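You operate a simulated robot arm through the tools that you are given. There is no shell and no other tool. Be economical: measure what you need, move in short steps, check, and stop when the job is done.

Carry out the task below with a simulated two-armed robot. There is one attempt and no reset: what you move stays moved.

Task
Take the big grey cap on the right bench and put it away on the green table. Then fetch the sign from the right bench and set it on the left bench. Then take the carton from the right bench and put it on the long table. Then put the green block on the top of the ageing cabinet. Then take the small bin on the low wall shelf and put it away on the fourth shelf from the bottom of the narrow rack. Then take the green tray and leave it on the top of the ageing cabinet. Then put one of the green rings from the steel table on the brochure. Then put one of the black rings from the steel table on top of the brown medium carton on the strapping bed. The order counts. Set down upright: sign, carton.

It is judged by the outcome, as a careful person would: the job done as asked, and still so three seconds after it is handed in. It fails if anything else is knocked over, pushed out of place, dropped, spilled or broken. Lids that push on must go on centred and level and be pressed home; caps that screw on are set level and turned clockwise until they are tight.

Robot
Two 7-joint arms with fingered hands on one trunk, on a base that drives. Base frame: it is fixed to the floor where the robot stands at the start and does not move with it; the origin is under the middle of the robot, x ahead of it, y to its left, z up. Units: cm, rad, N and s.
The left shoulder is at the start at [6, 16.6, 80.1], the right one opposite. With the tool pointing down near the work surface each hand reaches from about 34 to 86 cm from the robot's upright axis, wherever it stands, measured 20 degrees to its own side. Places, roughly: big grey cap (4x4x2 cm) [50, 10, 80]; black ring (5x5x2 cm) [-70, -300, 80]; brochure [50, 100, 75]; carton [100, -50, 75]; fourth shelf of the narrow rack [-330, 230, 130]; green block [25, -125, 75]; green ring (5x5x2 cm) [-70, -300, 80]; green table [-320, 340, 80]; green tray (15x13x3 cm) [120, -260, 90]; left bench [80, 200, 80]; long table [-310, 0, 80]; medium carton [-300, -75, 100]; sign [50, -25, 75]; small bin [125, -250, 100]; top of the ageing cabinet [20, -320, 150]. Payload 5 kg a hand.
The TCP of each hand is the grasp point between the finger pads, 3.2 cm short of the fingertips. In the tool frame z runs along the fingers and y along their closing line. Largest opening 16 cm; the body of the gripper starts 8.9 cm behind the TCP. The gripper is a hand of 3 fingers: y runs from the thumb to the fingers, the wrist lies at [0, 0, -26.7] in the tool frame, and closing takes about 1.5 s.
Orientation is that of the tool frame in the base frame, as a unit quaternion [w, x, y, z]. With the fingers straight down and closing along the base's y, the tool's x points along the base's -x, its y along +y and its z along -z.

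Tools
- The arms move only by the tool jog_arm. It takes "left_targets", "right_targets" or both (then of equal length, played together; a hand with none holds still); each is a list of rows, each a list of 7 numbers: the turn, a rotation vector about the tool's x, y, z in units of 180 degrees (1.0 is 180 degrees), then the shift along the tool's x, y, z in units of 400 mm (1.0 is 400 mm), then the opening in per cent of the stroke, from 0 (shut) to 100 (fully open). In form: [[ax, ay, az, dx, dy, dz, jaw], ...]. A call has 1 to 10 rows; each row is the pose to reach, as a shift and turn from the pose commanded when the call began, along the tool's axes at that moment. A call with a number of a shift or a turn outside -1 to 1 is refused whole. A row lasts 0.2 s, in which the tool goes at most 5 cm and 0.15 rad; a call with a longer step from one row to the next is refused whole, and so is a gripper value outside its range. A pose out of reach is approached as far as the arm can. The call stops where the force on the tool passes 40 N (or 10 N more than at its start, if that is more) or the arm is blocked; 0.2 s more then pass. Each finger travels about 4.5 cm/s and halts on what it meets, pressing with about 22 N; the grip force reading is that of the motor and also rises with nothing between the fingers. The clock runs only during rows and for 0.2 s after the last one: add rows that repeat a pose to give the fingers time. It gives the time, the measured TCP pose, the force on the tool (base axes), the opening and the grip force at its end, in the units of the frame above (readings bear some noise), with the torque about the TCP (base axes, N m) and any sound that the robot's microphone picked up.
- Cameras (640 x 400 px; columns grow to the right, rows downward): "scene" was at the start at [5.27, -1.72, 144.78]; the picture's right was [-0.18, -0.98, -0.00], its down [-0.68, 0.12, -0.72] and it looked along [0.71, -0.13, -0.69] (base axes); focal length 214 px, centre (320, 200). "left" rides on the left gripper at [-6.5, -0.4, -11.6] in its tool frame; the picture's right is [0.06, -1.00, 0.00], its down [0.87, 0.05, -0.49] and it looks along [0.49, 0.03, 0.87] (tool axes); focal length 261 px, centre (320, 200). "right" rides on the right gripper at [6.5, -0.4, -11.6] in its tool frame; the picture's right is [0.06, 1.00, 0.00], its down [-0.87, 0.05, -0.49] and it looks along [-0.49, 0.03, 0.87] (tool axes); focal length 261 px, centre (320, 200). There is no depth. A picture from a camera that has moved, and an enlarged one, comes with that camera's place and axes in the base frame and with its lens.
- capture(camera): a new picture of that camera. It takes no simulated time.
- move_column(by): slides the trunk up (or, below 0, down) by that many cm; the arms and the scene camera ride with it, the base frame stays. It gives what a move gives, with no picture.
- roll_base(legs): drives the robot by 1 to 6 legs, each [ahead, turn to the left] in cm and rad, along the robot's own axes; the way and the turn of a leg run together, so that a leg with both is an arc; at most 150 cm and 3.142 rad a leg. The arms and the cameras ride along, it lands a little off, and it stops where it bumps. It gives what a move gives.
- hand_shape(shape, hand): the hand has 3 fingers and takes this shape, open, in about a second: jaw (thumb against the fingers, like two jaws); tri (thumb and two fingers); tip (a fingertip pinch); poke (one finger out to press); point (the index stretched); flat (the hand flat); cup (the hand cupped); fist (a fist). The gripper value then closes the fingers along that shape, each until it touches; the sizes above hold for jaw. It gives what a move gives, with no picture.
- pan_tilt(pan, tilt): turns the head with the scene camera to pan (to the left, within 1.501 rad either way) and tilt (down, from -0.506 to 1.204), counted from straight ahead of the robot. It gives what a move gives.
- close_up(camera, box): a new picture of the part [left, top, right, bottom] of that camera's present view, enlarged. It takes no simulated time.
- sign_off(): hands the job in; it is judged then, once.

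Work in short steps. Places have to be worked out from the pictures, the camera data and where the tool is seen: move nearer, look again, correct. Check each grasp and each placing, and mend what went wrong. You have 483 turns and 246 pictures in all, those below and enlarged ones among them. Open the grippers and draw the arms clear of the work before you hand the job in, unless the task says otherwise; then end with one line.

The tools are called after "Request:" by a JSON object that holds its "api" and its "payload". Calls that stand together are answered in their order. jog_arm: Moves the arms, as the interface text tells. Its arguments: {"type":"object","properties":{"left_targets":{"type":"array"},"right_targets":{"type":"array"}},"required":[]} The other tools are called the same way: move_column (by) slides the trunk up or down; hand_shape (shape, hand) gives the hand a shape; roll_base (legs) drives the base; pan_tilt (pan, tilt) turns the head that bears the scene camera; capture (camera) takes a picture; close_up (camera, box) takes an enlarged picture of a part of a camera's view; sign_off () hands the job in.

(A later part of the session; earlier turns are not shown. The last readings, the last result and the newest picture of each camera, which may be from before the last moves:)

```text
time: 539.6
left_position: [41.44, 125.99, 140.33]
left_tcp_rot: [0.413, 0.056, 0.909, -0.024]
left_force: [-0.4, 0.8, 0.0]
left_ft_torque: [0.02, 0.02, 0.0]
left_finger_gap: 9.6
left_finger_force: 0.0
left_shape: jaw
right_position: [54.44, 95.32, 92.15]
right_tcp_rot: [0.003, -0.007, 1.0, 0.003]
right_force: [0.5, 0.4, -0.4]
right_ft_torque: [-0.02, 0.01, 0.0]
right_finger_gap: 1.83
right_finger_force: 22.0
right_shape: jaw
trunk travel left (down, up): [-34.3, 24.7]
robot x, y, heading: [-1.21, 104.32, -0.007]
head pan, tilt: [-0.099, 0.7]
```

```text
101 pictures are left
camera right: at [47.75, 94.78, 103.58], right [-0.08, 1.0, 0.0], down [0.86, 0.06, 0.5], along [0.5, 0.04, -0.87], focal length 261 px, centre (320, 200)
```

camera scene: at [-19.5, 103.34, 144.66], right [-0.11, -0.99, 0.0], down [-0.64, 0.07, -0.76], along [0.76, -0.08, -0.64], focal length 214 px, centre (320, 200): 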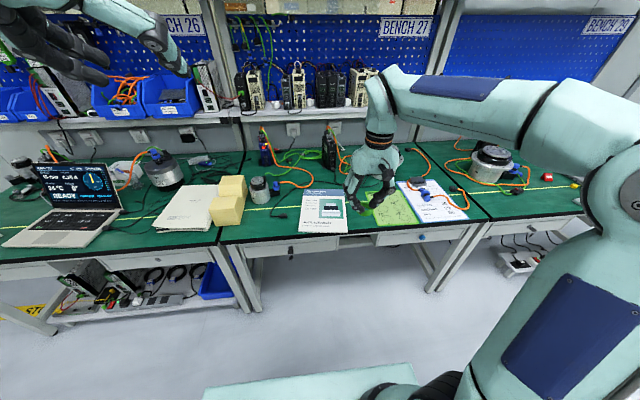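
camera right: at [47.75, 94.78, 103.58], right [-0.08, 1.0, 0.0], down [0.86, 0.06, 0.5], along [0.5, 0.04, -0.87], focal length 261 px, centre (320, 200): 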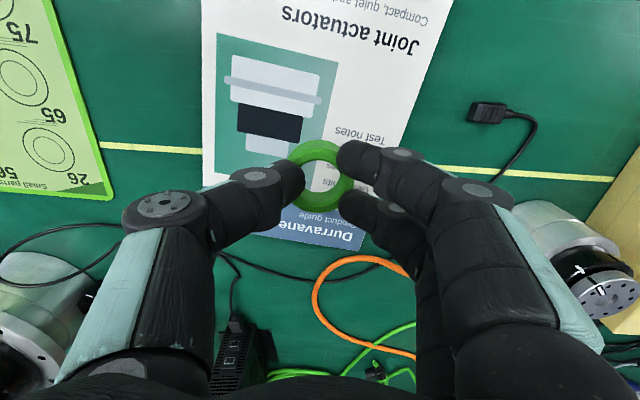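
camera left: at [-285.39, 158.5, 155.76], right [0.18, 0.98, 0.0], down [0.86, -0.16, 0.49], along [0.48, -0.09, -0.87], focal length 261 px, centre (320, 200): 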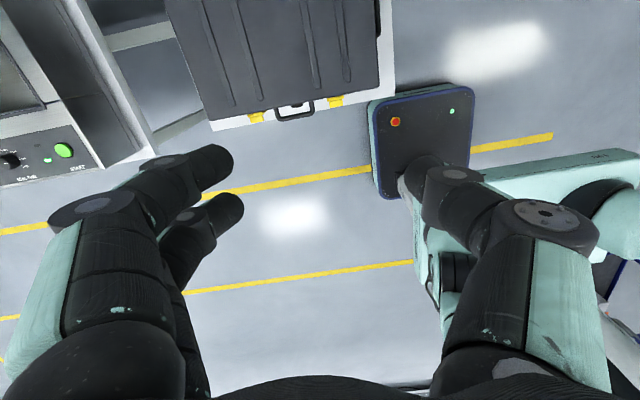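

The ring will land well inside the brochure. I'll shift 1.5 cm toward its middle and lower to contact.

Request:
{"api": "jog_arm", "payload": {"right_targets": [[0, 0, 0, 0.02, -0.03, 0.1, 10], [0, 0, 0, 0.03, -0.04, 0.2, 10], [0, 0, 0, 0.03, -0.04, 0.29, 10], [0, 0, 0, 0.03, -0.04, 0.32, 10], [0, 0, 0, 0.03, -0.04, 0.332, 10], [0, 0, 0, 0.03, -0.04, 0.34, 10], [0, 0, 0, 0.03, -0.04, 0.348, 10]]}}

Request:
{"api": "capture", "payload": {"camera": "right"}}

```text
time: 540.5
left_position: [41.38, 125.94, 140.46]
left_tcp_rot: [0.413, 0.056, 0.909, -0.025]
left_force: [0.9, 0.0, 0.4]
left_ft_torque: [-0.02, -0.01, 0.02]
left_finger_gap: 9.59
left_finger_force: 0.0
left_shape: jaw
right_position: [53.25, 94.04, 80.91]
right_tcp_rot: [0.005, -0.006, 1.0, 0.004]
right_force: [-4.5, -2.0, 13.3]
right_ft_torque: [-0.2, 0.08, -0.04]
right_finger_gap: 1.94
right_finger_force: 22.1
right_shape: jaw
trunk travel left (down, up): [-34.3, 24.7]
robot x, y, heading: [-0.63, 104.6, -0.003]
head pan, tilt: [-0.099, 0.7]
stopped in row 4 (right hand): the force on the tool passed its limit (the readings are from after the stop); the commanded pose is now the measured one
```

```text
100 pictures are left
camera right: at [46.55, 93.39, 92.37], right [-0.07, 1.0, 0.01], down [0.86, 0.06, 0.5], along [0.5, 0.04, -0.87], focal length 261 px, centre (320, 200)
```

right: 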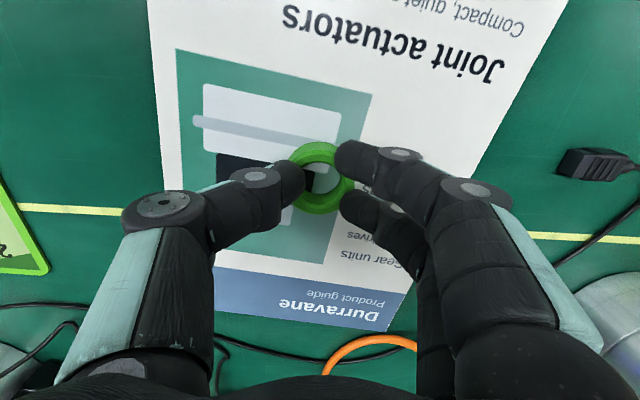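

Contact at TCP z≈80.9, so the ring seems to be resting on the brochure. I'll ease up slightly and open the fingers.

Request:
{"api": "jog_arm", "payload": {"right_targets": [[0, 0, 0, 0, 0, -0.006, 12], [0, 0, 0, 0, 0, -0.006, 20], [0, 0, 0, 0, 0, -0.006, 30], [0, 0, 0, 0, 0, -0.006, 36], [0, 0, 0, 0, 0, -0.006, 36]]}}

Request:
{"api": "capture", "payload": {"camera": "right"}}

```text
time: 541.7
left_position: [41.4, 125.94, 140.25]
left_tcp_rot: [0.413, 0.057, 0.909, -0.025]
left_force: [-0.5, 0.1, -0.9]
left_ft_torque: [-0.01, 0.01, 0.02]
left_finger_gap: 9.62
left_finger_force: 0.0
left_shape: jaw
right_position: [53.2, 93.89, 80.99]
right_tcp_rot: [0.005, -0.006, 1.0, 0.002]
right_force: [0.1, 0.6, -0.1]
right_ft_torque: [0.02, -0.01, -0.05]
right_finger_gap: 5.72
right_finger_force: 0.1
right_shape: jaw
trunk travel left (down, up): [-34.3, 24.7]
robot x, y, heading: [-1.06, 104.69, -0.003]
head pan, tilt: [-0.099, 0.7]
```

```text
99 pictures are left
camera right: at [46.57, 93.39, 92.47], right [-0.07, 1.0, 0.01], down [0.86, 0.06, 0.5], along [0.5, 0.04, -0.87], focal length 261 px, centre (320, 200)
```

right: 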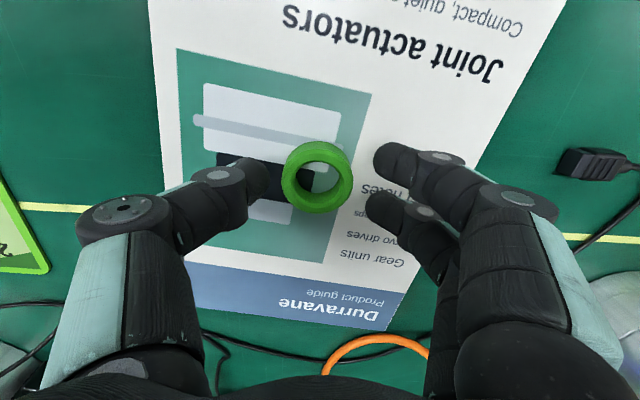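

Request:
{"api": "jog_arm", "payload": {"right_targets": [[0, 0, 0, 0, 0, -0.05, 38], [0, 0, 0, 0, 0, -0.15, 40], [0, 0, 0, 0, 0, -0.27, 40], [0, 0, 0, 0, 0, -0.39, 40], [0, 0, 0, 0, 0, -0.51, 40], [0, 0, 0, 0, 0, -0.63, 40]]}}

Request:
{"api": "capture", "payload": {"camera": "right"}}

```text
time: 543.1
left_position: [41.35, 125.95, 140.35]
left_tcp_rot: [0.413, 0.056, 0.909, -0.025]
left_force: [-0.6, 0.2, 0.3]
left_ft_torque: [-0.04, -0.02, 0.01]
left_finger_gap: 9.58
left_finger_force: 0.0
left_shape: jaw
right_position: [52.95, 93.8, 106.41]
right_tcp_rot: [0.005, -0.006, 1.0, 0.003]
right_force: [0.8, -0.6, -0.2]
right_ft_torque: [-0.01, 0.01, 0.0]
right_finger_gap: 6.36
right_finger_force: 0.0
right_shape: jaw
trunk travel left (down, up): [-34.3, 24.7]
robot x, y, heading: [-0.9, 104.45, -0.002]
head pan, tilt: [-0.099, 0.7]
```

```text
98 pictures are left
camera right: at [46.33, 93.23, 117.87], right [-0.07, 1.0, 0.01], down [0.86, 0.06, 0.5], along [0.5, 0.04, -0.87], focal length 261 px, centre (320, 200)
```

right: 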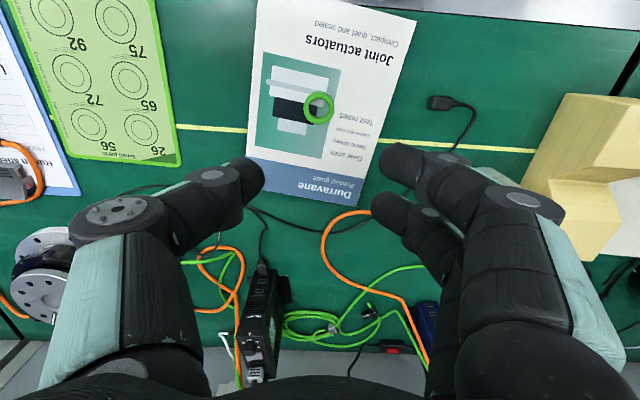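

The green ring lies flat on the brochure. Last: a black ring. I'll back away and drive back to the steel table.

Request:
{"api": "jog_arm", "payload": {"right_targets": [[0, 0, 0, 0.05, -0.06, -0.02, 40], [0, 0, 0, 0.1, -0.12, -0.03, 40], [0, 0, 0, 0.12, -0.2, -0.03, 40], [0, 0, 0, 0.12, -0.25, -0.03, 40]]}}

Request:
{"api": "roll_base", "payload": {"legs": [[-78, 0], [0, -1.71], [150, 0], [150, 0], [28, 0]]}}

Request:
{"api": "roll_base", "payload": {"legs": [[0, 1.71], [66, 0], [0, -1.57], [14, 0]]}}

Request:
{"api": "capture", "payload": {"camera": "right"}}

```text
time: 544.1
left_position: [41.61, 125.93, 140.35]
left_tcp_rot: [0.412, 0.057, 0.909, -0.025]
left_force: [0.4, -0.5, 0.0]
left_ft_torque: [0.02, -0.02, 0.02]
left_finger_gap: 9.6
left_finger_force: 0.0
left_shape: jaw
right_position: [48.44, 83.79, 107.38]
right_tcp_rot: [0.004, -0.007, 1.0, 0.004]
right_force: [0.0, -0.9, 0.3]
right_ft_torque: [0.0, 0.01, 0.01]
right_finger_gap: 6.35
right_finger_force: 0.0
right_shape: jaw
trunk travel left (down, up): [-34.3, 24.7]
robot x, y, heading: [-0.8, 104.01, -0.001]
head pan, tilt: [-0.099, 0.7]
```

```text
time: 568.2
left_position: [-101.52, -268.2, 140.24]
left_tcp_rot: [0.257, 0.714, 0.565, -0.324]
left_force: [-0.5, 0.2, 0.1]
left_ft_torque: [0.01, 0.01, -0.01]
left_finger_gap: 9.59
left_finger_force: 0.2
left_shape: jaw
right_position: [-144.35, -270.43, 107.16]
right_tcp_rot: [0.005, 0.741, 0.672, -0.001]
right_force: [-0.4, -0.7, -0.7]
right_ft_torque: [0.02, -0.02, 0.01]
right_finger_gap: 6.35
right_finger_force: 0.2
right_shape: jaw
trunk travel left (down, up): [-34.3, 24.7]
robot x, y, heading: [-118.54, -223.74, -1.688]
head pan, tilt: [-0.099, 0.7]
```

```text
time: 580.7
left_position: [-30.45, -277.8, 140.28]
left_tcp_rot: [0.279, 0.674, 0.612, -0.305]
left_force: [0.1, -0.6, 0.1]
left_ft_torque: [0.02, 0.02, -0.03]
left_finger_gap: 9.61
left_finger_force: 0.2
left_shape: jaw
right_position: [-72.41, -285.86, 107.31]
right_tcp_rot: [0.004, 0.694, 0.72, 0.0]
right_force: [-0.4, -0.5, -0.2]
right_ft_torque: [0.0, -0.01, 0.01]
right_finger_gap: 6.37
right_finger_force: 0.0
right_shape: jaw
trunk travel left (down, up): [-34.3, 24.7]
robot x, y, heading: [-53.24, -236.15, -1.551]
head pan, tilt: [-0.099, 0.7]
```

```text
97 pictures are left
camera right: at [-73.19, -279.28, 118.76], right [0.99, 0.1, 0.01], down [0.09, -0.86, 0.5], along [0.06, -0.5, -0.87], focal length 261 px, centre (320, 200)
```

right: 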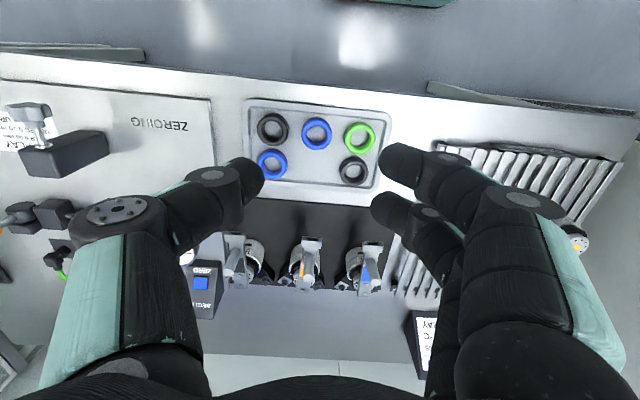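

The front-left black ring is at about [-78.5, -289.6]. I'll put the thumb into its hole with the two fingers in the gap next to the blue ring; first hover close with a small opening.

Request:
{"api": "jog_arm", "payload": {"right_targets": [[0, 0, 0.006, -0.03, -0.04, 0.08, 30], [0, 0, 0.012, -0.06, -0.08, 0.16, 20], [0, 0, 0.012, -0.0925, -0.11, 0.25, 16], [0, 0, 0.012, -0.0925, -0.11, 0.33, 16], [0, 0, 0.012, -0.0925, -0.11, 0.38, 16], [0, 0, 0.012, -0.0925, -0.11, 0.38, 16]]}}

Request:
{"api": "close_up", "payload": {"camera": "right", "box": [180, 30, 460, 205]}}

```text
time: 582.1
left_position: [-30.36, -277.74, 140.35]
left_tcp_rot: [0.278, 0.674, 0.612, -0.305]
left_force: [0.7, 0.4, -0.1]
left_ft_torque: [-0.02, 0.02, -0.01]
left_finger_gap: 9.59
left_finger_force: 0.1
left_shape: jaw
right_position: [-76.62, -289.7, 92.02]
right_tcp_rot: [0.006, 0.707, 0.708, -0.001]
right_force: [0.4, -0.3, 0.2]
right_ft_torque: [-0.02, 0.03, 0.01]
right_finger_gap: 2.58
right_finger_force: 0.0
right_shape: jaw
trunk travel left (down, up): [-34.3, 24.7]
robot x, y, heading: [-53.12, -235.77, -1.548]
head pan, tilt: [-0.099, 0.7]
```

```text
2.29 times, centred on (320, 118) of right
camera zoom: at [-77.12, -283.13, 103.54], right [1.0, 0.06, 0.01], down [0.05, -0.87, 0.5], along [0.04, -0.5, -0.87], focal length 596 px, centre (320, 389)
```

zoom: 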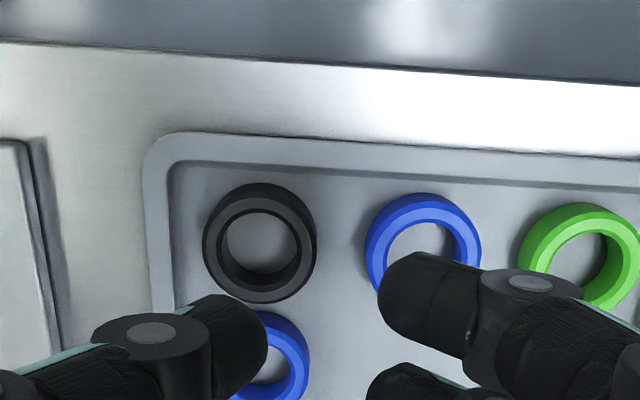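

The black ring's hole centre is [-78.65, -289.4]; the thumb should land at about [-78.66, -289.7]. I'll nudge 0.3 cm and lower until the tip is just entering the hole.

Request:
{"api": "jog_arm", "payload": {"right_targets": [[0, 0, 0, 0.0075, 0, 0.06, 16], [0, 0, 0, 0.0075, 0, 0.11, 16], [0, 0, 0, 0.0075, 0, 0.15, 16], [0, 0, 0, 0.0075, 0, 0.165, 16], [0, 0, 0, 0.0075, 0, 0.165, 16]]}}

Request:
{"api": "close_up", "payload": {"camera": "right", "box": [180, 60, 460, 235]}}

```text
time: 583.3
left_position: [-30.48, -277.76, 140.28]
left_tcp_rot: [0.278, 0.674, 0.612, -0.305]
left_force: [0.1, 0.0, 0.3]
left_ft_torque: [0.03, 0.02, -0.05]
left_finger_gap: 9.59
left_finger_force: 0.1
left_shape: jaw
right_position: [-76.62, -289.51, 85.49]
right_tcp_rot: [0.006, 0.707, 0.707, 0.0]
right_force: [-0.4, -0.7, 0.2]
right_ft_torque: [-0.05, 0.0, -0.02]
right_finger_gap: 2.63
right_finger_force: 0.1
right_shape: jaw
trunk travel left (down, up): [-34.3, 24.7]
robot x, y, heading: [-53.08, -236.23, -1.548]
head pan, tilt: [-0.099, 0.7]
```

```text
2.29 times, centred on (320, 148) of right
camera zoom: at [-77.1, -282.9, 97.01], right [1.0, 0.06, 0.01], down [0.05, -0.86, 0.5], along [0.04, -0.5, -0.87], focal length 596 px, centre (320, 320)
```

zoom: 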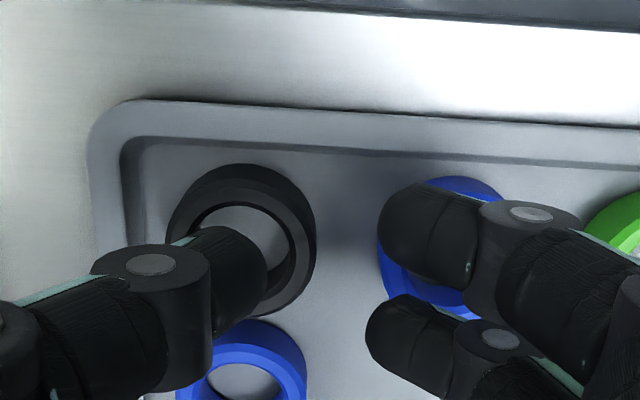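

The hand needs to come about 0.9 cm toward me, with a narrower opening so the fingers miss the blue ring. I'll adjust slightly higher up and recheck.

Request:
{"api": "jog_arm", "payload": {"right_targets": [[0, 0, 0, 0.0, 0, -0.02, 13], [0, 0, 0, 0.0125, -0.006, -0.02, 10], [0, 0, 0, 0.0225, -0.0125, -0.02, 10], [0, 0, 0, 0.0225, -0.0125, -0.02, 10], [0, 0, 0, 0.0225, -0.0125, -0.005, 10], [0, 0, 0, 0.0225, -0.0125, -0.005, 10]]}}

Request:
{"api": "close_up", "payload": {"camera": "right", "box": [180, 60, 460, 235]}}

```text
time: 584.7
left_position: [-30.42, -277.63, 140.29]
left_tcp_rot: [0.278, 0.674, 0.612, -0.305]
left_force: [-0.3, 0.6, 0.0]
left_ft_torque: [0.0, -0.05, 0.01]
left_finger_gap: 9.62
left_finger_force: 0.1
left_shape: jaw
right_position: [-77.08, -288.66, 85.66]
right_tcp_rot: [0.005, 0.707, 0.707, 0.0]
right_force: [-0.5, -0.1, 0.5]
right_ft_torque: [0.01, 0.0, 0.01]
right_finger_gap: 1.65
right_finger_force: 0.0
right_shape: jaw
trunk travel left (down, up): [-34.3, 24.7]
robot x, y, heading: [-52.82, -236.03, -1.551]
head pan, tilt: [-0.099, 0.7]
```

```text
2.29 times, centred on (320, 148) of right
camera zoom: at [-77.58, -282.01, 97.19], right [1.0, 0.06, 0.01], down [0.05, -0.86, 0.5], along [0.04, -0.5, -0.87], focal length 596 px, centre (320, 320)
```

zoom: 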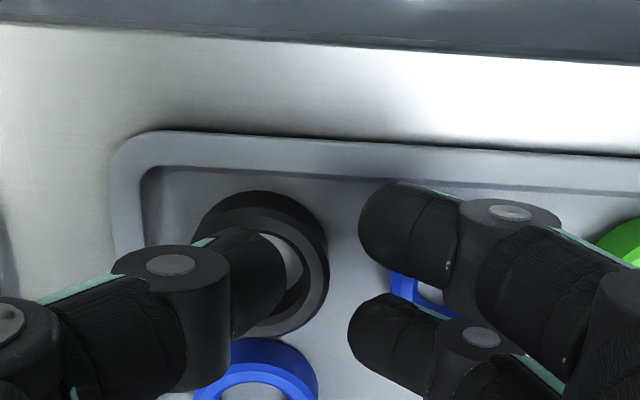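

Thumb is over the hole and the fingers fit the gap. I'll nudge 0.3 cm and lower 2 cm in small steps.

Request:
{"api": "jog_arm", "payload": {"right_targets": [[0, 0, 0, 0.0075, 0, 0.0, 10], [0, 0, 0, 0.0075, 0, 0.015, 10], [0, 0, 0, 0.0075, 0, 0.025, 10], [0, 0, 0, 0.0075, 0, 0.035, 10], [0, 0, 0, 0.0075, 0, 0.043, 10], [0, 0, 0, 0.0075, 0, 0.05, 10]]}}

Request:
{"api": "close_up", "payload": {"camera": "right", "box": [180, 60, 460, 235]}}

```text
time: 586.1
left_position: [-30.47, -277.67, 140.15]
left_tcp_rot: [0.279, 0.674, 0.612, -0.305]
left_force: [0.2, 1.0, -0.7]
left_ft_torque: [-0.02, -0.01, -0.01]
left_finger_gap: 9.61
left_finger_force: 0.0
left_shape: jaw
right_position: [-77.15, -288.43, 83.76]
right_tcp_rot: [0.006, 0.707, 0.707, -0.002]
right_force: [-1.3, 0.5, 7.8]
right_ft_torque: [0.06, 0.22, -0.02]
right_finger_gap: 1.69
right_finger_force: 0.1
right_shape: jaw
trunk travel left (down, up): [-34.3, 24.7]
robot x, y, heading: [-53.06, -235.8, -1.549]
head pan, tilt: [-0.099, 0.7]
```

```text
2.29 times, centred on (320, 148) of right
camera zoom: at [-77.57, -281.75, 95.25], right [1.0, 0.06, 0.01], down [0.05, -0.86, 0.5], along [0.04, -0.5, -0.87], focal length 596 px, centre (320, 320)
```

zoom: 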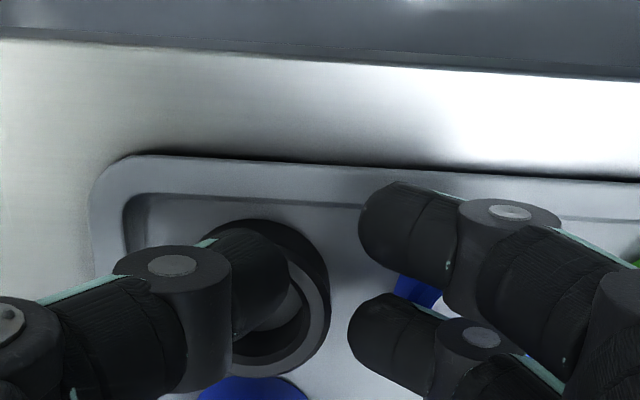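

Light contact with the tray floor. I'll close to pinch the ring's wall, then lift a little to test.

Request:
{"api": "jog_arm", "payload": {"right_targets": [[0, 0, 0, 0, 0, -0.005, 5], [0, 0, 0, 0, 0, -0.005, 0], [0, 0, 0, 0, 0, -0.005, 0], [0, 0, 0, 0, 0, -0.005, 0], [0, 0, 0, 0, 0, -0.03, 0], [0, 0, 0, 0, 0, -0.08, 0]]}}

Request:
{"api": "capture", "payload": {"camera": "right"}}

```text
time: 587.5
left_position: [-30.49, -277.7, 140.27]
left_tcp_rot: [0.278, 0.674, 0.612, -0.306]
left_force: [-0.2, 0.1, 0.2]
left_ft_torque: [0.02, 0.0, -0.01]
left_finger_gap: 9.59
left_finger_force: 0.1
left_shape: jaw
right_position: [-77.18, -288.37, 86.98]
right_tcp_rot: [0.005, 0.707, 0.708, -0.001]
right_force: [-0.6, 0.7, -0.1]
right_ft_torque: [0.0, -0.01, 0.03]
right_finger_gap: 0.0
right_finger_force: 21.6
right_shape: jaw
trunk travel left (down, up): [-34.3, 24.7]
robot x, y, heading: [-53.39, -236.07, -1.546]
head pan, tilt: [-0.099, 0.7]
```

```text
92 pictures are left
camera right: at [-77.61, -281.68, 98.39], right [1.0, 0.06, 0.01], down [0.05, -0.86, 0.5], along [0.04, -0.5, -0.87], focal length 261 px, centre (320, 200)
```

right: 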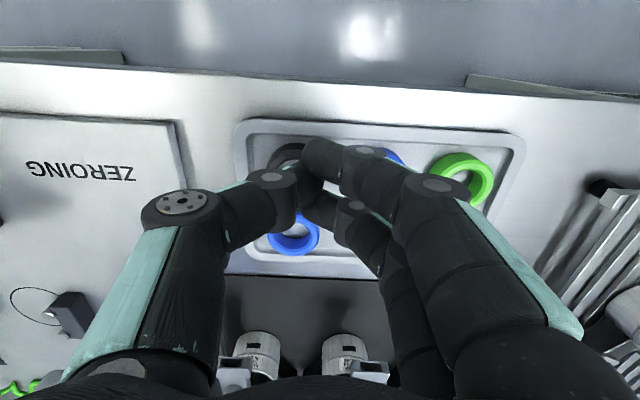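

The fingers closed over the ring, so nothing was gripped; the rings look undisturbed. I'll instead take the back-right black ring, which now has free space on its left, using the same outer grip as for the green one.

Request:
{"api": "jog_arm", "payload": {"right_targets": [[0, 0, 0, 0, 0, -0.06, 10], [0, 0, 0, 0, 0, -0.13, 34], [0, 0, 0, -0.05, 0.07, -0.13, 34], [0, 0, 0, -0.1, 0.14, -0.13, 34], [0, 0, 0, -0.165, 0.21, -0.13, 34], [0, 0, 0, -0.165, 0.272, -0.13, 34], [0, 0, 0, -0.165, 0.272, -0.13, 34]]}}

Request:
{"api": "capture", "payload": {"camera": "right"}}

```text
time: 589.1
left_position: [-30.47, -277.74, 140.34]
left_tcp_rot: [0.278, 0.675, 0.612, -0.305]
left_force: [-0.7, -0.2, -0.4]
left_ft_torque: [-0.03, 0.03, 0.02]
left_finger_gap: 9.59
left_finger_force: 0.2
left_shape: jaw
right_position: [-66.19, -294.87, 92.2]
right_tcp_rot: [0.004, 0.707, 0.707, -0.001]
right_force: [0.5, -0.1, -0.3]
right_ft_torque: [-0.01, -0.03, -0.02]
right_finger_gap: 5.42
right_finger_force: 0.0
right_shape: jaw
trunk travel left (down, up): [-34.3, 24.7]
robot x, y, heading: [-53.27, -236.12, -1.547]
head pan, tilt: [-0.099, 0.7]
```

```text
91 pictures are left
camera right: at [-66.74, -288.25, 103.73], right [1.0, 0.06, 0.01], down [0.05, -0.86, 0.5], along [0.04, -0.5, -0.87], focal length 261 px, centre (320, 200)
```

right: 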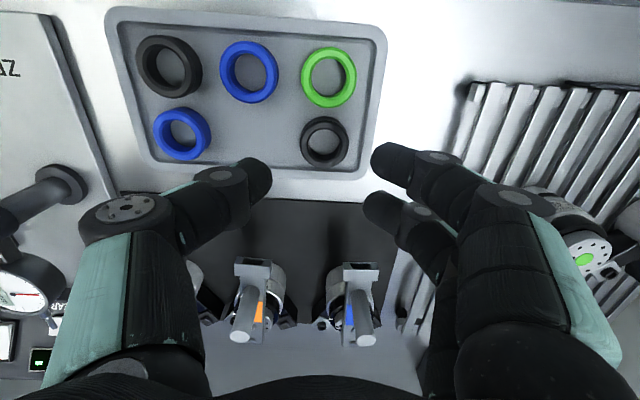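

The back-right black ring is at [-65.8, -295.0] with about 1 cm to the tray wall. I'll narrow the opening a bit and lower in steps.

Request:
{"api": "jog_arm", "payload": {"right_targets": [[0, 0, 0, -0.008, 0.005, 0.06, 31], [0, 0, 0, -0.008, 0.005, 0.11, 31], [0, 0, 0, -0.008, 0.005, 0.15, 31], [0, 0, 0, -0.008, 0.005, 0.175, 31], [0, 0, 0, -0.008, 0.005, 0.19, 31], [0, 0, 0, -0.008, 0.005, 0.2, 31], [0, 0, 0, -0.008, 0.005, 0.207, 31]]}}

Request:
{"api": "close_up", "payload": {"camera": "right", "box": [200, 90, 460, 252]}}

```text
time: 590.7
left_position: [-30.29, -277.84, 140.29]
left_tcp_rot: [0.278, 0.674, 0.612, -0.305]
left_force: [0.1, -0.8, 0.9]
left_ft_torque: [-0.02, 0.01, -0.02]
left_finger_gap: 9.59
left_finger_force: 0.1
left_shape: jaw
right_position: [-66.06, -295.23, 84.0]
right_tcp_rot: [0.006, 0.706, 0.708, 0.0]
right_force: [0.2, 0.3, 1.1]
right_ft_torque: [0.02, -0.01, -0.03]
right_finger_gap: 5.0
right_finger_force: 0.1
right_shape: jaw
trunk travel left (down, up): [-34.3, 24.7]
robot x, y, heading: [-53.36, -235.84, -1.553]
head pan, tilt: [-0.099, 0.7]
```

```text
2.46 times, centred on (330, 171) of right
camera zoom: at [-66.5, -288.65, 95.45], right [1.0, 0.06, 0.01], down [0.05, -0.86, 0.5], along [0.04, -0.5, -0.87], focal length 642 px, centre (295, 271)
```

zoom: 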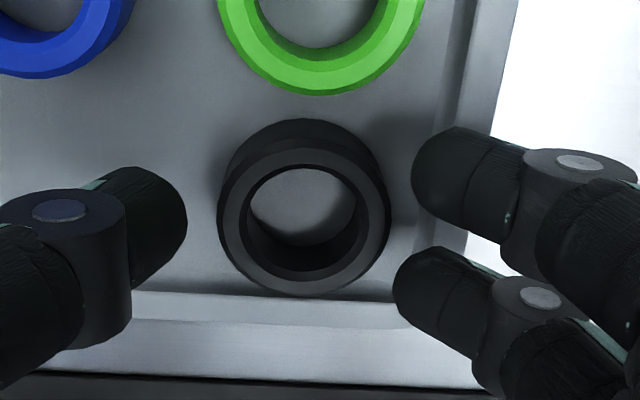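

The ring is nicely framed. I'll nudge 0.3 cm, close and lift to test.

Request:
{"api": "jog_arm", "payload": {"right_targets": [[0, 0, 0, 0.0075, 0, 0.003, 31], [0, 0, 0, 0.0075, 0, 0.003, 20], [0, 0, 0, 0.0075, 0, 0.003, 12], [0, 0, 0, 0.0075, 0, 0.003, 12], [0, 0, 0, 0.0075, 0, 0.003, 10], [0, 0, 0, 0.0075, 0, -0.02, 10], [0, 0, 0, 0.0075, 0, -0.08, 10]]}}

Request:
{"api": "capture", "payload": {"camera": "right"}}

```text
time: 592.3
left_position: [-30.46, -277.63, 140.34]
left_tcp_rot: [0.278, 0.674, 0.612, -0.306]
left_force: [-0.8, -0.3, 0.0]
left_ft_torque: [-0.01, -0.01, -0.01]
left_finger_gap: 9.61
left_finger_force: 0.1
left_shape: jaw
right_position: [-65.94, -294.79, 87.04]
right_tcp_rot: [0.006, 0.706, 0.708, 0.0]
right_force: [0.0, -0.8, 1.2]
right_ft_torque: [0.01, 0.0, -0.01]
right_finger_gap: 1.63
right_finger_force: 0.0
right_shape: jaw
trunk travel left (down, up): [-34.3, 24.7]
robot x, y, heading: [-52.98, -235.83, -1.546]
head pan, tilt: [-0.099, 0.7]
```

```text
89 pictures are left
camera right: at [-66.47, -288.27, 98.6], right [1.0, 0.06, 0.01], down [0.05, -0.87, 0.5], along [0.04, -0.5, -0.87], focal length 261 px, centre (320, 200)
```

right: 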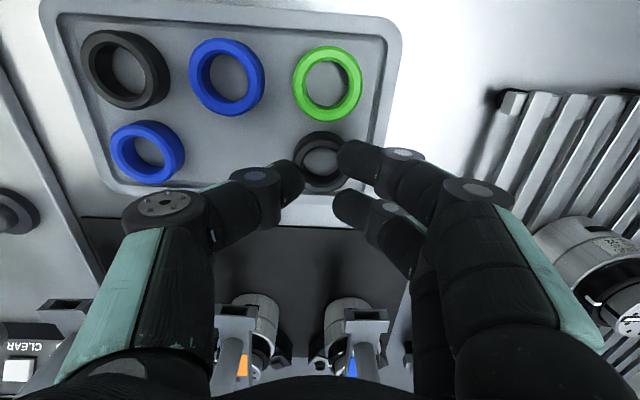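

It slipped off because the grip was too shallow. I'll reopen, go back a little deeper in y and lower to floor contact before closing.

Request:
{"api": "jog_arm", "payload": {"right_targets": [[0, 0, 0, 0, 0, -0.02, 31], [0, 0, 0, -0.008, 0, -0.02, 31], [0, 0, 0, -0.0125, 0, -0.02, 31], [0, 0, 0, -0.0125, 0, 0.03, 31], [0, 0, 0, -0.0125, 0, 0.07, 31], [0, 0, 0, -0.0125, 0, 0.08, 31], [0, 0, 0, -0.0125, 0, 0.088, 31], [0, 0, 0, -0.0125, 0, 0.096, 31], [0, 0, 0, -0.0125, 0, 0.104, 31]]}}

Request:
{"api": "close_up", "payload": {"camera": "right", "box": [200, 90, 460, 252]}}

```text
time: 594.3
left_position: [-30.42, -277.79, 140.29]
left_tcp_rot: [0.278, 0.674, 0.612, -0.306]
left_force: [-0.2, -0.7, -0.6]
left_ft_torque: [0.01, 0.01, 0.04]
left_finger_gap: 9.61
left_finger_force: 0.2
left_shape: jaw
right_position: [-65.99, -295.49, 82.9]
right_tcp_rot: [0.004, 0.707, 0.707, -0.001]
right_force: [0.1, 0.4, 0.1]
right_ft_torque: [0.01, 0.0, 0.01]
right_finger_gap: 4.93
right_finger_force: 0.2
right_shape: jaw
trunk travel left (down, up): [-34.3, 24.7]
robot x, y, heading: [-53.28, -235.91, -1.544]
head pan, tilt: [-0.099, 0.7]
```

```text
2.46 times, centred on (330, 171) of right
camera zoom: at [-66.47, -288.82, 94.45], right [1.0, 0.06, 0.01], down [0.05, -0.87, 0.5], along [0.04, -0.5, -0.87], focal length 642 px, centre (295, 271)
```

zoom: 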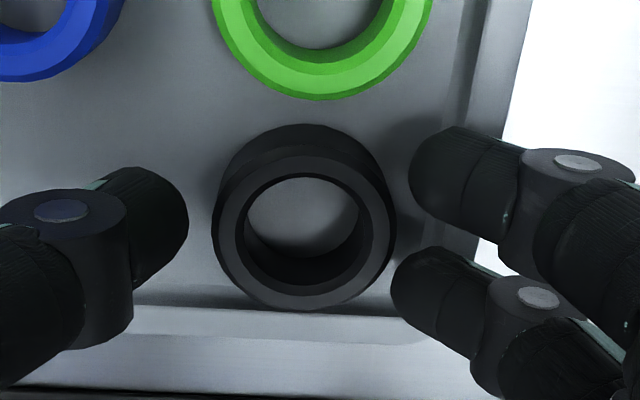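

No contact yet at 82.9, so the floor is lower than I thought. I'll go down further to light contact, then close.

Request:
{"api": "jog_arm", "payload": {"right_targets": [[0, 0, 0, 0, 0, 0.008, 31], [0, 0, 0, 0, 0, 0.015, 31], [0, 0, 0, 0, 0, 0.022, 31], [0, 0, 0, 0, 0, 0.03, 31]]}}

```text
time: 595.3
left_position: [-30.43, -277.53, 140.26]
left_tcp_rot: [0.278, 0.675, 0.612, -0.306]
left_force: [0.0, -0.1, -0.2]
left_ft_torque: [0.03, 0.0, 0.0]
left_finger_gap: 9.62
left_finger_force: 0.1
left_shape: jaw
right_position: [-66.07, -295.48, 81.85]
right_tcp_rot: [0.006, 0.707, 0.707, -0.002]
right_force: [-3.1, -1.4, 8.0]
right_ft_torque: [0.01, -0.23, -0.04]
right_finger_gap: 4.79
right_finger_force: 0.0
right_shape: jaw
trunk travel left (down, up): [-34.3, 24.7]
robot x, y, heading: [-53.14, -236.29, -1.549]
head pan, tilt: [-0.099, 0.7]
```

Contact at TCP z≈81.9. I'll raise 2 mm, close and lift to test.

Request:
{"api": "jog_arm", "payload": {"right_targets": [[0, 0, 0, 0, 0, -0.005, 31], [0, 0, 0, 0, 0, -0.005, 20], [0, 0, 0, 0, 0, -0.005, 12], [0, 0, 0, 0, 0, -0.005, 10], [0, 0, 0, 0, 0, -0.005, 10], [0, 0, 0, 0, 0, -0.03, 10], [0, 0, 0, 0, 0, -0.09, 10]]}}

Request:
{"api": "capture", "payload": {"camera": "right"}}

```text
time: 596.9
left_position: [-30.5, -277.82, 140.29]
left_tcp_rot: [0.278, 0.675, 0.612, -0.305]
left_force: [0.4, -0.4, -0.1]
left_ft_torque: [0.01, 0.0, -0.03]
left_finger_gap: 9.6
left_finger_force: 0.0
left_shape: jaw
right_position: [-66.07, -295.37, 85.41]
right_tcp_rot: [0.004, 0.707, 0.708, 0.0]
right_force: [-0.1, 0.7, -0.4]
right_ft_torque: [0.0, -0.05, -0.01]
right_finger_gap: 3.52
right_finger_force: 21.9
right_shape: jaw
trunk travel left (down, up): [-34.3, 24.7]
robot x, y, heading: [-53.29, -235.84, -1.544]
head pan, tilt: [-0.099, 0.7]
```

```text
87 pictures are left
camera right: at [-66.47, -288.8, 96.86], right [1.0, 0.06, 0.01], down [0.05, -0.87, 0.5], along [0.04, -0.5, -0.87], focal length 261 px, centre (320, 200)
```

right: 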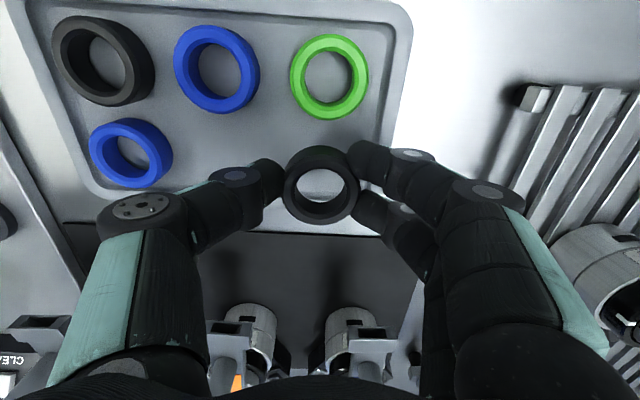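

The black ring is held firmly. I'll lift it, back away, and drive toward the strapping bed, stopping near [-200, -95].

Request:
{"api": "jog_arm", "payload": {"right_targets": [[0, 0, 0, 0, 0, -0.1, 10], [0, 0, 0, 0, 0, -0.2, 10], [0, 0, 0, 0.03, 0, -0.3, 10], [0, 0, 0, 0.07, 0, -0.4, 10], [0, 0, 0, 0.12, 0, -0.5, 10], [0, 0, 0, 0.2, 0, -0.52, 10], [0, 0, 0, 0.28, -0.05, -0.52, 10]]}}

Request:
{"api": "roll_base", "payload": {"legs": [[-15, 0], [0, -2.3], [150, 0], [44, 0], [0, 0.72]]}}

Request:
{"api": "pan_tilt", "payload": {"pan": -0.1, "tilt": 0.6}}

Request:
{"api": "capture", "payload": {"camera": "scene"}}

Request:
{"api": "capture", "payload": {"camera": "right"}}

```text
time: 598.5
left_position: [-30.48, -277.65, 140.31]
left_tcp_rot: [0.277, 0.675, 0.612, -0.305]
left_force: [0.1, -0.1, 0.4]
left_ft_torque: [0.02, 0.01, 0.03]
left_finger_gap: 9.57
left_finger_force: 0.1
left_shape: jaw
right_position: [-68.35, -284.04, 106.17]
right_tcp_rot: [0.006, 0.707, 0.707, -0.001]
right_force: [0.5, -0.3, 0.8]
right_ft_torque: [-0.02, -0.01, 0.01]
right_finger_gap: 3.47
right_finger_force: 21.9
right_shape: jaw
trunk travel left (down, up): [-34.3, 24.7]
robot x, y, heading: [-53.24, -235.83, -1.55]
head pan, tilt: [-0.099, 0.7]
```

```text
time: 616.6
left_position: [-240.45, -111.11, 140.39]
left_tcp_rot: [-0.03, 0.908, -0.069, -0.412]
left_force: [-1.0, 0.5, -0.2]
left_ft_torque: [-0.01, 0.02, -0.01]
left_finger_gap: 9.62
left_finger_force: 0.1
left_shape: jaw
right_position: [-244.72, -73.18, 106.25]
right_tcp_rot: [0.002, 1.0, -0.027, -0.004]
right_force: [-0.1, -0.7, -0.3]
right_ft_torque: [0.03, -0.02, 0.01]
right_finger_gap: 3.47
right_finger_force: 21.9
right_shape: jaw
trunk travel left (down, up): [-34.3, 24.7]
robot x, y, heading: [-197.7, -90.57, 3.105]
head pan, tilt: [-0.099, 0.7]
```

```text
time: 617.3
left_position: [-240.59, -110.99, 140.27]
left_tcp_rot: [-0.03, 0.909, -0.068, -0.411]
left_force: [-0.7, -0.7, -0.4]
left_ft_torque: [-0.01, 0.0, -0.01]
left_finger_gap: 9.6
left_finger_force: 0.1
left_shape: jaw
right_position: [-244.82, -73.03, 106.16]
right_tcp_rot: [0.004, 1.0, -0.027, -0.005]
right_force: [0.7, 0.6, 0.3]
right_ft_torque: [0.02, -0.01, 0.01]
right_finger_gap: 3.46
right_finger_force: 22.7
right_shape: jaw
trunk travel left (down, up): [-34.3, 24.7]
robot x, y, heading: [-197.64, -90.55, 3.106]
head pan, tilt: [-0.099, 0.6]
```

```text
86 pictures are left
camera scene: at [-203.16, -89.78, 145.52], right [0.13, 0.99, 0.0], down [0.56, -0.07, -0.82], along [-0.82, 0.11, -0.57], focal length 214 px, centre (320, 200)
```

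scene: 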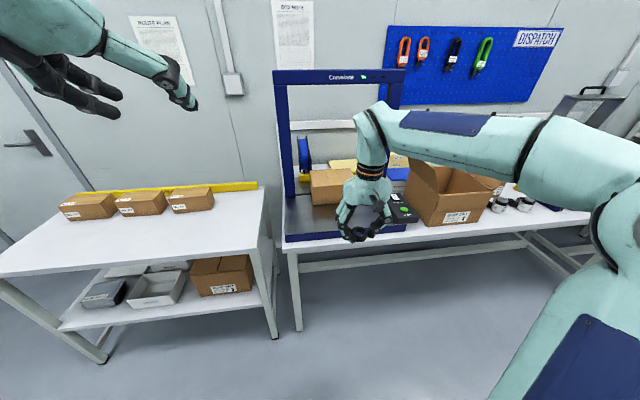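

```text
85 pictures are left
camera right: at [-238.19, -72.87, 117.66], right [0.01, -1.0, 0.01], down [-0.87, 0.0, 0.5], along [-0.5, -0.01, -0.87], focal length 261 px, centre (320, 200)
```

right: 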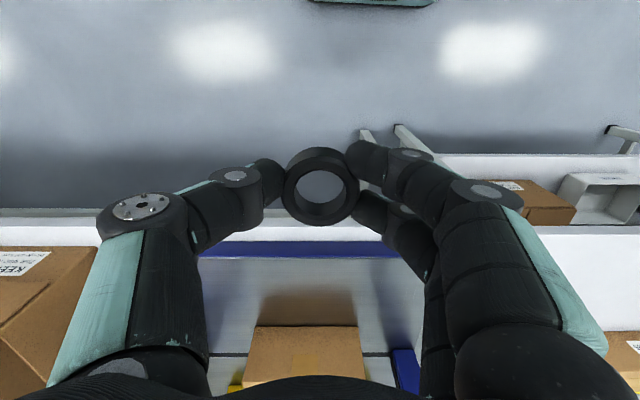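

Request:
{"api": "close_up", "payload": {"camera": "scene", "box": [250, 60, 442, 260]}}

```text
2.00 times, centred on (346, 160) of scene
camera zoom: at [-203.16, -89.78, 145.52], right [0.13, 0.99, 0.0], down [0.56, -0.07, -0.82], along [-0.82, 0.11, -0.57], focal length 429 px, centre (268, 280)
```

zoom: 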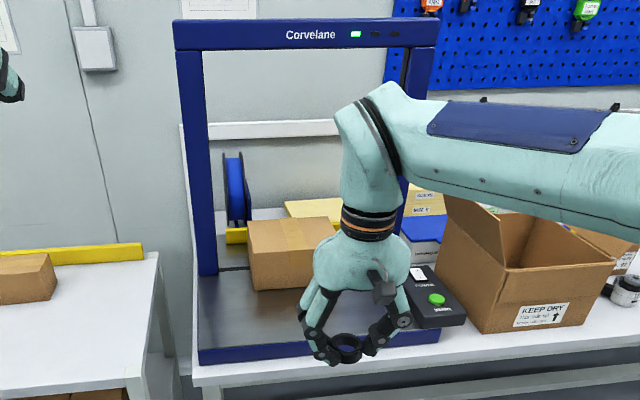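

The medium carton sits under the strapping arch: its top is at z≈92, x -293…-310, y -82…-57; the arch bar at x≈-300 is at z≥134. I'll drive 35 cm closer and tilt the hand 30° so the wrist stays in front of the arch.

Request:
{"api": "roll_base", "payload": {"legs": [[35, 0.036]]}}

Request:
{"api": "jog_arm", "payload": {"right_targets": [[0, -0.04, 0, 0.02, 0, 0, 10], [0, -0.08, 0, 0.04, 0, 0, 10], [0, -0.12, 0, 0.06, 0, 0, 10], [0, -0.1667, 0, 0.06, 0, 0, 10], [0, -0.1667, 0, 0.06, 0, 0, 10]]}}

Request:
{"api": "capture", "payload": {"camera": "scene"}}

Request:
{"api": "capture", "payload": {"camera": "right"}}

```text
time: 619.5
left_position: [-275.39, -112.04, 140.31]
left_tcp_rot: [-0.023, 0.909, -0.053, -0.413]
left_force: [-0.5, 0.2, -0.6]
left_ft_torque: [0.02, 0.01, -0.02]
left_finger_gap: 9.59
left_finger_force: 0.0
left_shape: jaw
right_position: [-280.96, -74.18, 106.16]
right_tcp_rot: [0.003, 1.0, -0.009, -0.003]
right_force: [-0.8, 0.1, -0.7]
right_ft_torque: [-0.01, -0.05, -0.02]
right_finger_gap: 3.47
right_finger_force: 22.1
right_shape: jaw
trunk travel left (down, up): [-34.3, 24.7]
robot x, y, heading: [-232.87, -89.9, -3.136]
head pan, tilt: [-0.099, 0.6]
```

```text
time: 620.8
left_position: [-275.19, -112.17, 140.36]
left_tcp_rot: [-0.023, 0.909, -0.053, -0.413]
left_force: [0.4, -0.2, -0.1]
left_ft_torque: [0.0, 0.01, -0.01]
left_finger_gap: 9.59
left_finger_force: 0.1
left_shape: jaw
right_position: [-278.63, -74.32, 106.1]
right_tcp_rot: [0.001, 0.965, -0.009, -0.263]
right_force: [0.2, 0.0, 1.0]
right_ft_torque: [-0.02, 0.01, 0.0]
right_finger_gap: 3.42
right_finger_force: 21.9
right_shape: jaw
trunk travel left (down, up): [-34.3, 24.7]
robot x, y, heading: [-233.28, -90.34, -3.138]
head pan, tilt: [-0.099, 0.6]
```

```text
83 pictures are left
camera scene: at [-238.69, -89.49, 145.52], right [0.1, 1.0, 0.0], down [0.56, -0.05, -0.83], along [-0.82, 0.08, -0.56], focal length 214 px, centre (320, 200)
```

scene: 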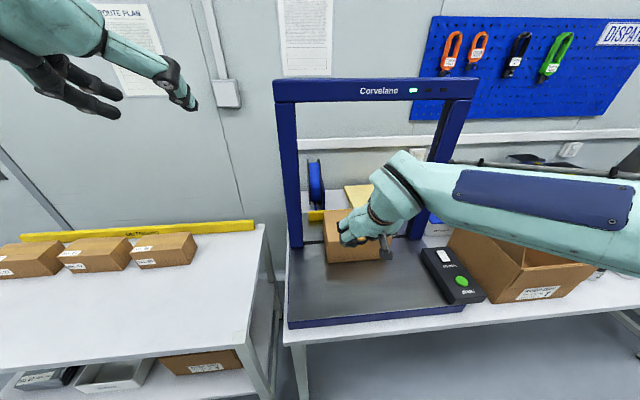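

```text
82 pictures are left
camera right: at [-266.97, -74.04, 112.74], right [0.04, -1.0, -0.03], down [-0.5, -0.04, 0.87], along [-0.87, -0.02, -0.5], focal length 261 px, centre (320, 200)
```

right: 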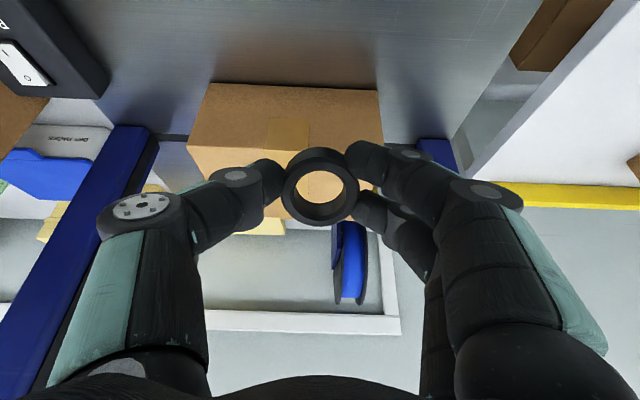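

The carton top's front edge is at x≈-291.3, z≈92.1. I'll carry the ring forward to above [-298.5, -71], staying below the arch bar.

Request:
{"api": "jog_arm", "payload": {"right_targets": [[0, 0, 0, -0.08, -0.02, 0.06, 10], [0, 0, 0, -0.16, -0.04, 0.13, 10], [0, 0, 0, -0.24, -0.06, 0.2, 10], [0, 0, 0, -0.32, -0.0825, 0.27, 10], [0, 0, 0, -0.381, -0.0825, 0.335, 10], [0, 0, 0, -0.381, -0.0825, 0.335, 10]]}}

Request:
{"api": "capture", "payload": {"camera": "scene"}}

Request:
{"api": "capture", "payload": {"camera": "right"}}

```text
time: 622.1
left_position: [-275.29, -112.02, 140.31]
left_tcp_rot: [-0.024, 0.909, -0.053, -0.412]
left_force: [0.3, -0.4, 0.4]
left_ft_torque: [0.02, 0.01, -0.03]
left_finger_gap: 9.62
left_finger_force: 0.1
left_shape: jaw
right_position: [-298.44, -70.55, 102.14]
right_tcp_rot: [0.0, 0.965, -0.009, -0.263]
right_force: [-0.4, -0.4, 0.6]
right_ft_torque: [0.02, -0.03, 0.01]
right_finger_gap: 3.42
right_finger_force: 22.1
right_shape: jaw
trunk travel left (down, up): [-34.3, 24.7]
robot x, y, heading: [-232.89, -90.32, -3.132]
head pan, tilt: [-0.099, 0.6]
```

```text
81 pictures are left
camera scene: at [-238.67, -89.48, 145.52], right [0.1, 1.0, 0.0], down [0.56, -0.05, -0.83], along [-0.82, 0.08, -0.56], focal length 214 px, centre (320, 200)
```

scene: 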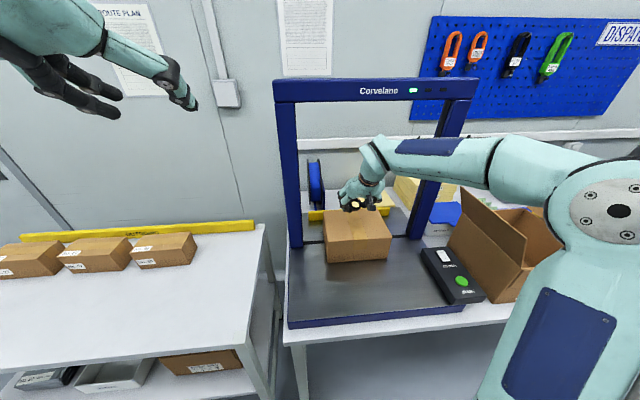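

```text
80 pictures are left
camera right: at [-286.93, -70.35, 108.85], right [0.04, -1.0, -0.03], down [-0.5, -0.04, 0.86], along [-0.87, -0.02, -0.5], focal length 261 px, centre (320, 200)
```

right: 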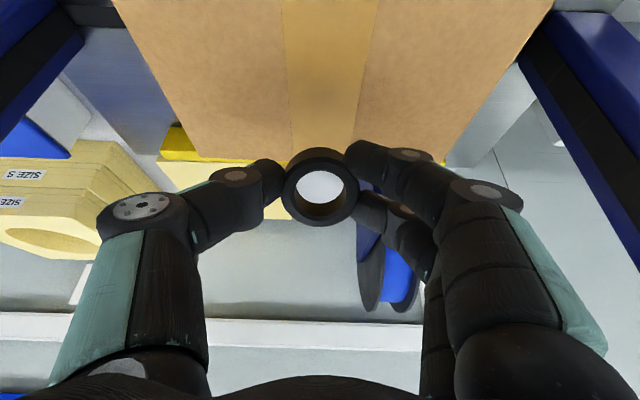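

The ring is over the middle of the carton top (x -291…-307). I'll lower it to contact.

Request:
{"api": "jog_arm", "payload": {"right_targets": [[0, 0, 0, 0.031, 0, 0.054, 10], [0, 0, 0, 0.0625, 0, 0.108, 10], [0, 0, 0, 0.07, 0, 0.121, 10], [0, 0, 0, 0.075, 0, 0.13, 10], [0, 0, 0, 0.08, 0, 0.139, 10], [0, 0, 0, 0.085, 0, 0.148, 10], [0, 0, 0, 0.09, 0, 0.156, 10]]}}

Request:
{"api": "close_up", "payload": {"camera": "scene", "box": [280, 140, 440, 280]}}

```text
time: 623.0
left_position: [-275.13, -112.08, 140.37]
left_tcp_rot: [-0.023, 0.909, -0.052, -0.413]
left_force: [-0.1, 0.9, 0.6]
left_ft_torque: [-0.02, 0.0, 0.0]
left_finger_gap: 9.59
left_finger_force: 0.1
left_shape: jaw
right_position: [-298.75, -70.95, 97.73]
right_tcp_rot: [0.003, 0.961, -0.007, -0.275]
right_force: [1.7, 0.0, 17.5]
right_ft_torque: [-0.48, 0.02, 0.05]
right_finger_gap: 3.65
right_finger_force: 22.4
right_shape: jaw
trunk travel left (down, up): [-34.3, 24.7]
robot x, y, heading: [-233.05, -90.01, -3.136]
head pan, tilt: [-0.099, 0.6]
stopped in row 4 (right hand): the force on the tool passed its limit (the readings are from after the stop); the commanded pose is now the measured one
```

```text
2.86 times, centred on (360, 210) of scene
camera zoom: at [-238.55, -89.49, 145.52], right [0.1, 1.0, 0.0], down [0.56, -0.05, -0.83], along [-0.82, 0.08, -0.56], focal length 613 px, centre (206, 171)
```

zoom: 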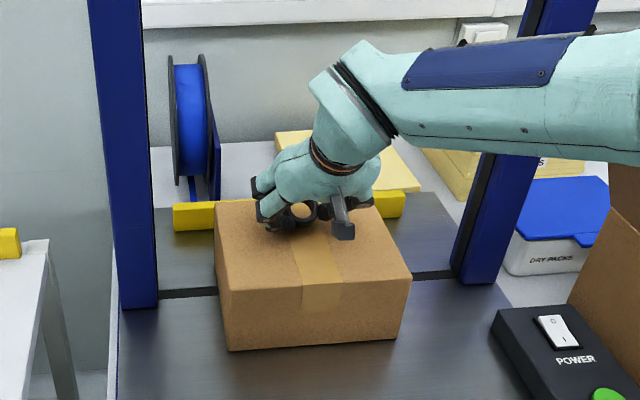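

Contact at TCP z≈97.7 with the ring slightly rear of centre. I'll back up 2 cm for margin, touch down again and release gently.

Request:
{"api": "jog_arm", "payload": {"right_targets": [[0, 0, 0, -0.005, 0, -0.009, 10], [0, 0, 0, 0.018, 0, -0.022, 10], [0, 0, 0, 0.038, 0, -0.034, 10], [0, 0, 0, 0.041, 0, -0.028, 10], [0, 0, 0, 0.043, 0, -0.025, 10], [0, 0, 0, 0.043, 0, -0.025, 20], [0, 0, 0, 0.043, 0, -0.025, 26], [0, 0, 0, 0.043, 0, -0.025, 32], [0, 0, 0, 0.043, 0, -0.025, 36], [0, 0, 0, 0.043, 0, -0.025, 36]]}}

Request:
{"api": "close_up", "payload": {"camera": "scene", "box": [280, 140, 440, 280]}}

Request:
{"api": "capture", "payload": {"camera": "right"}}

```text
time: 625.2
left_position: [-275.19, -112.06, 140.25]
left_tcp_rot: [-0.023, 0.909, -0.052, -0.413]
left_force: [1.5, 0.3, -0.2]
left_ft_torque: [0.03, -0.02, 0.0]
left_finger_gap: 9.59
left_finger_force: 0.0
left_shape: jaw
right_position: [-296.73, -70.69, 97.39]
right_tcp_rot: [0.003, 0.962, -0.008, -0.272]
right_force: [-4.2, 4.1, 25.1]
right_ft_torque: [-0.35, 0.04, -0.07]
right_finger_gap: 5.43
right_finger_force: 0.0
right_shape: jaw
trunk travel left (down, up): [-34.3, 24.7]
robot x, y, heading: [-233.26, -89.85, -3.134]
head pan, tilt: [-0.099, 0.6]
```

```text
2.86 times, centred on (360, 210) of scene
camera zoom: at [-238.55, -89.49, 145.53], right [0.1, 1.0, 0.0], down [0.56, -0.05, -0.83], along [-0.82, 0.08, -0.56], focal length 613 px, centre (206, 171)
```

zoom: 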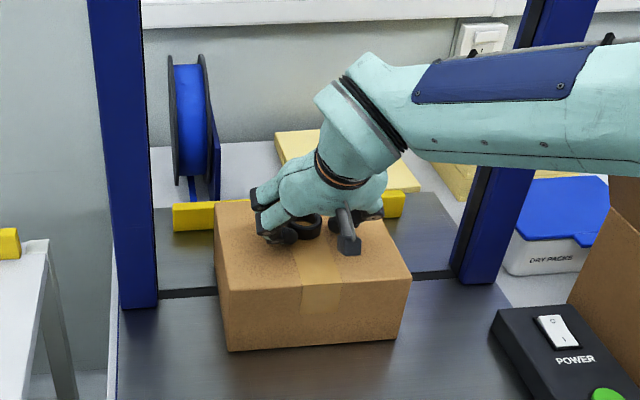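

```text
77 pictures are left
camera right: at [-285.1, -70.51, 103.79], right [0.04, -1.0, -0.02], down [-0.48, -0.04, 0.87], along [-0.87, -0.02, -0.49], focal length 261 px, centre (320, 200)
```

right: 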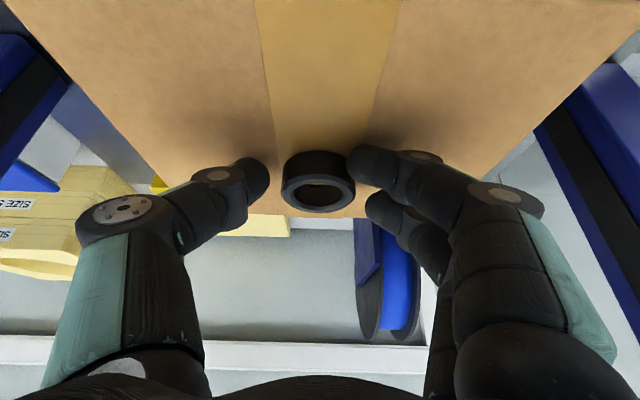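

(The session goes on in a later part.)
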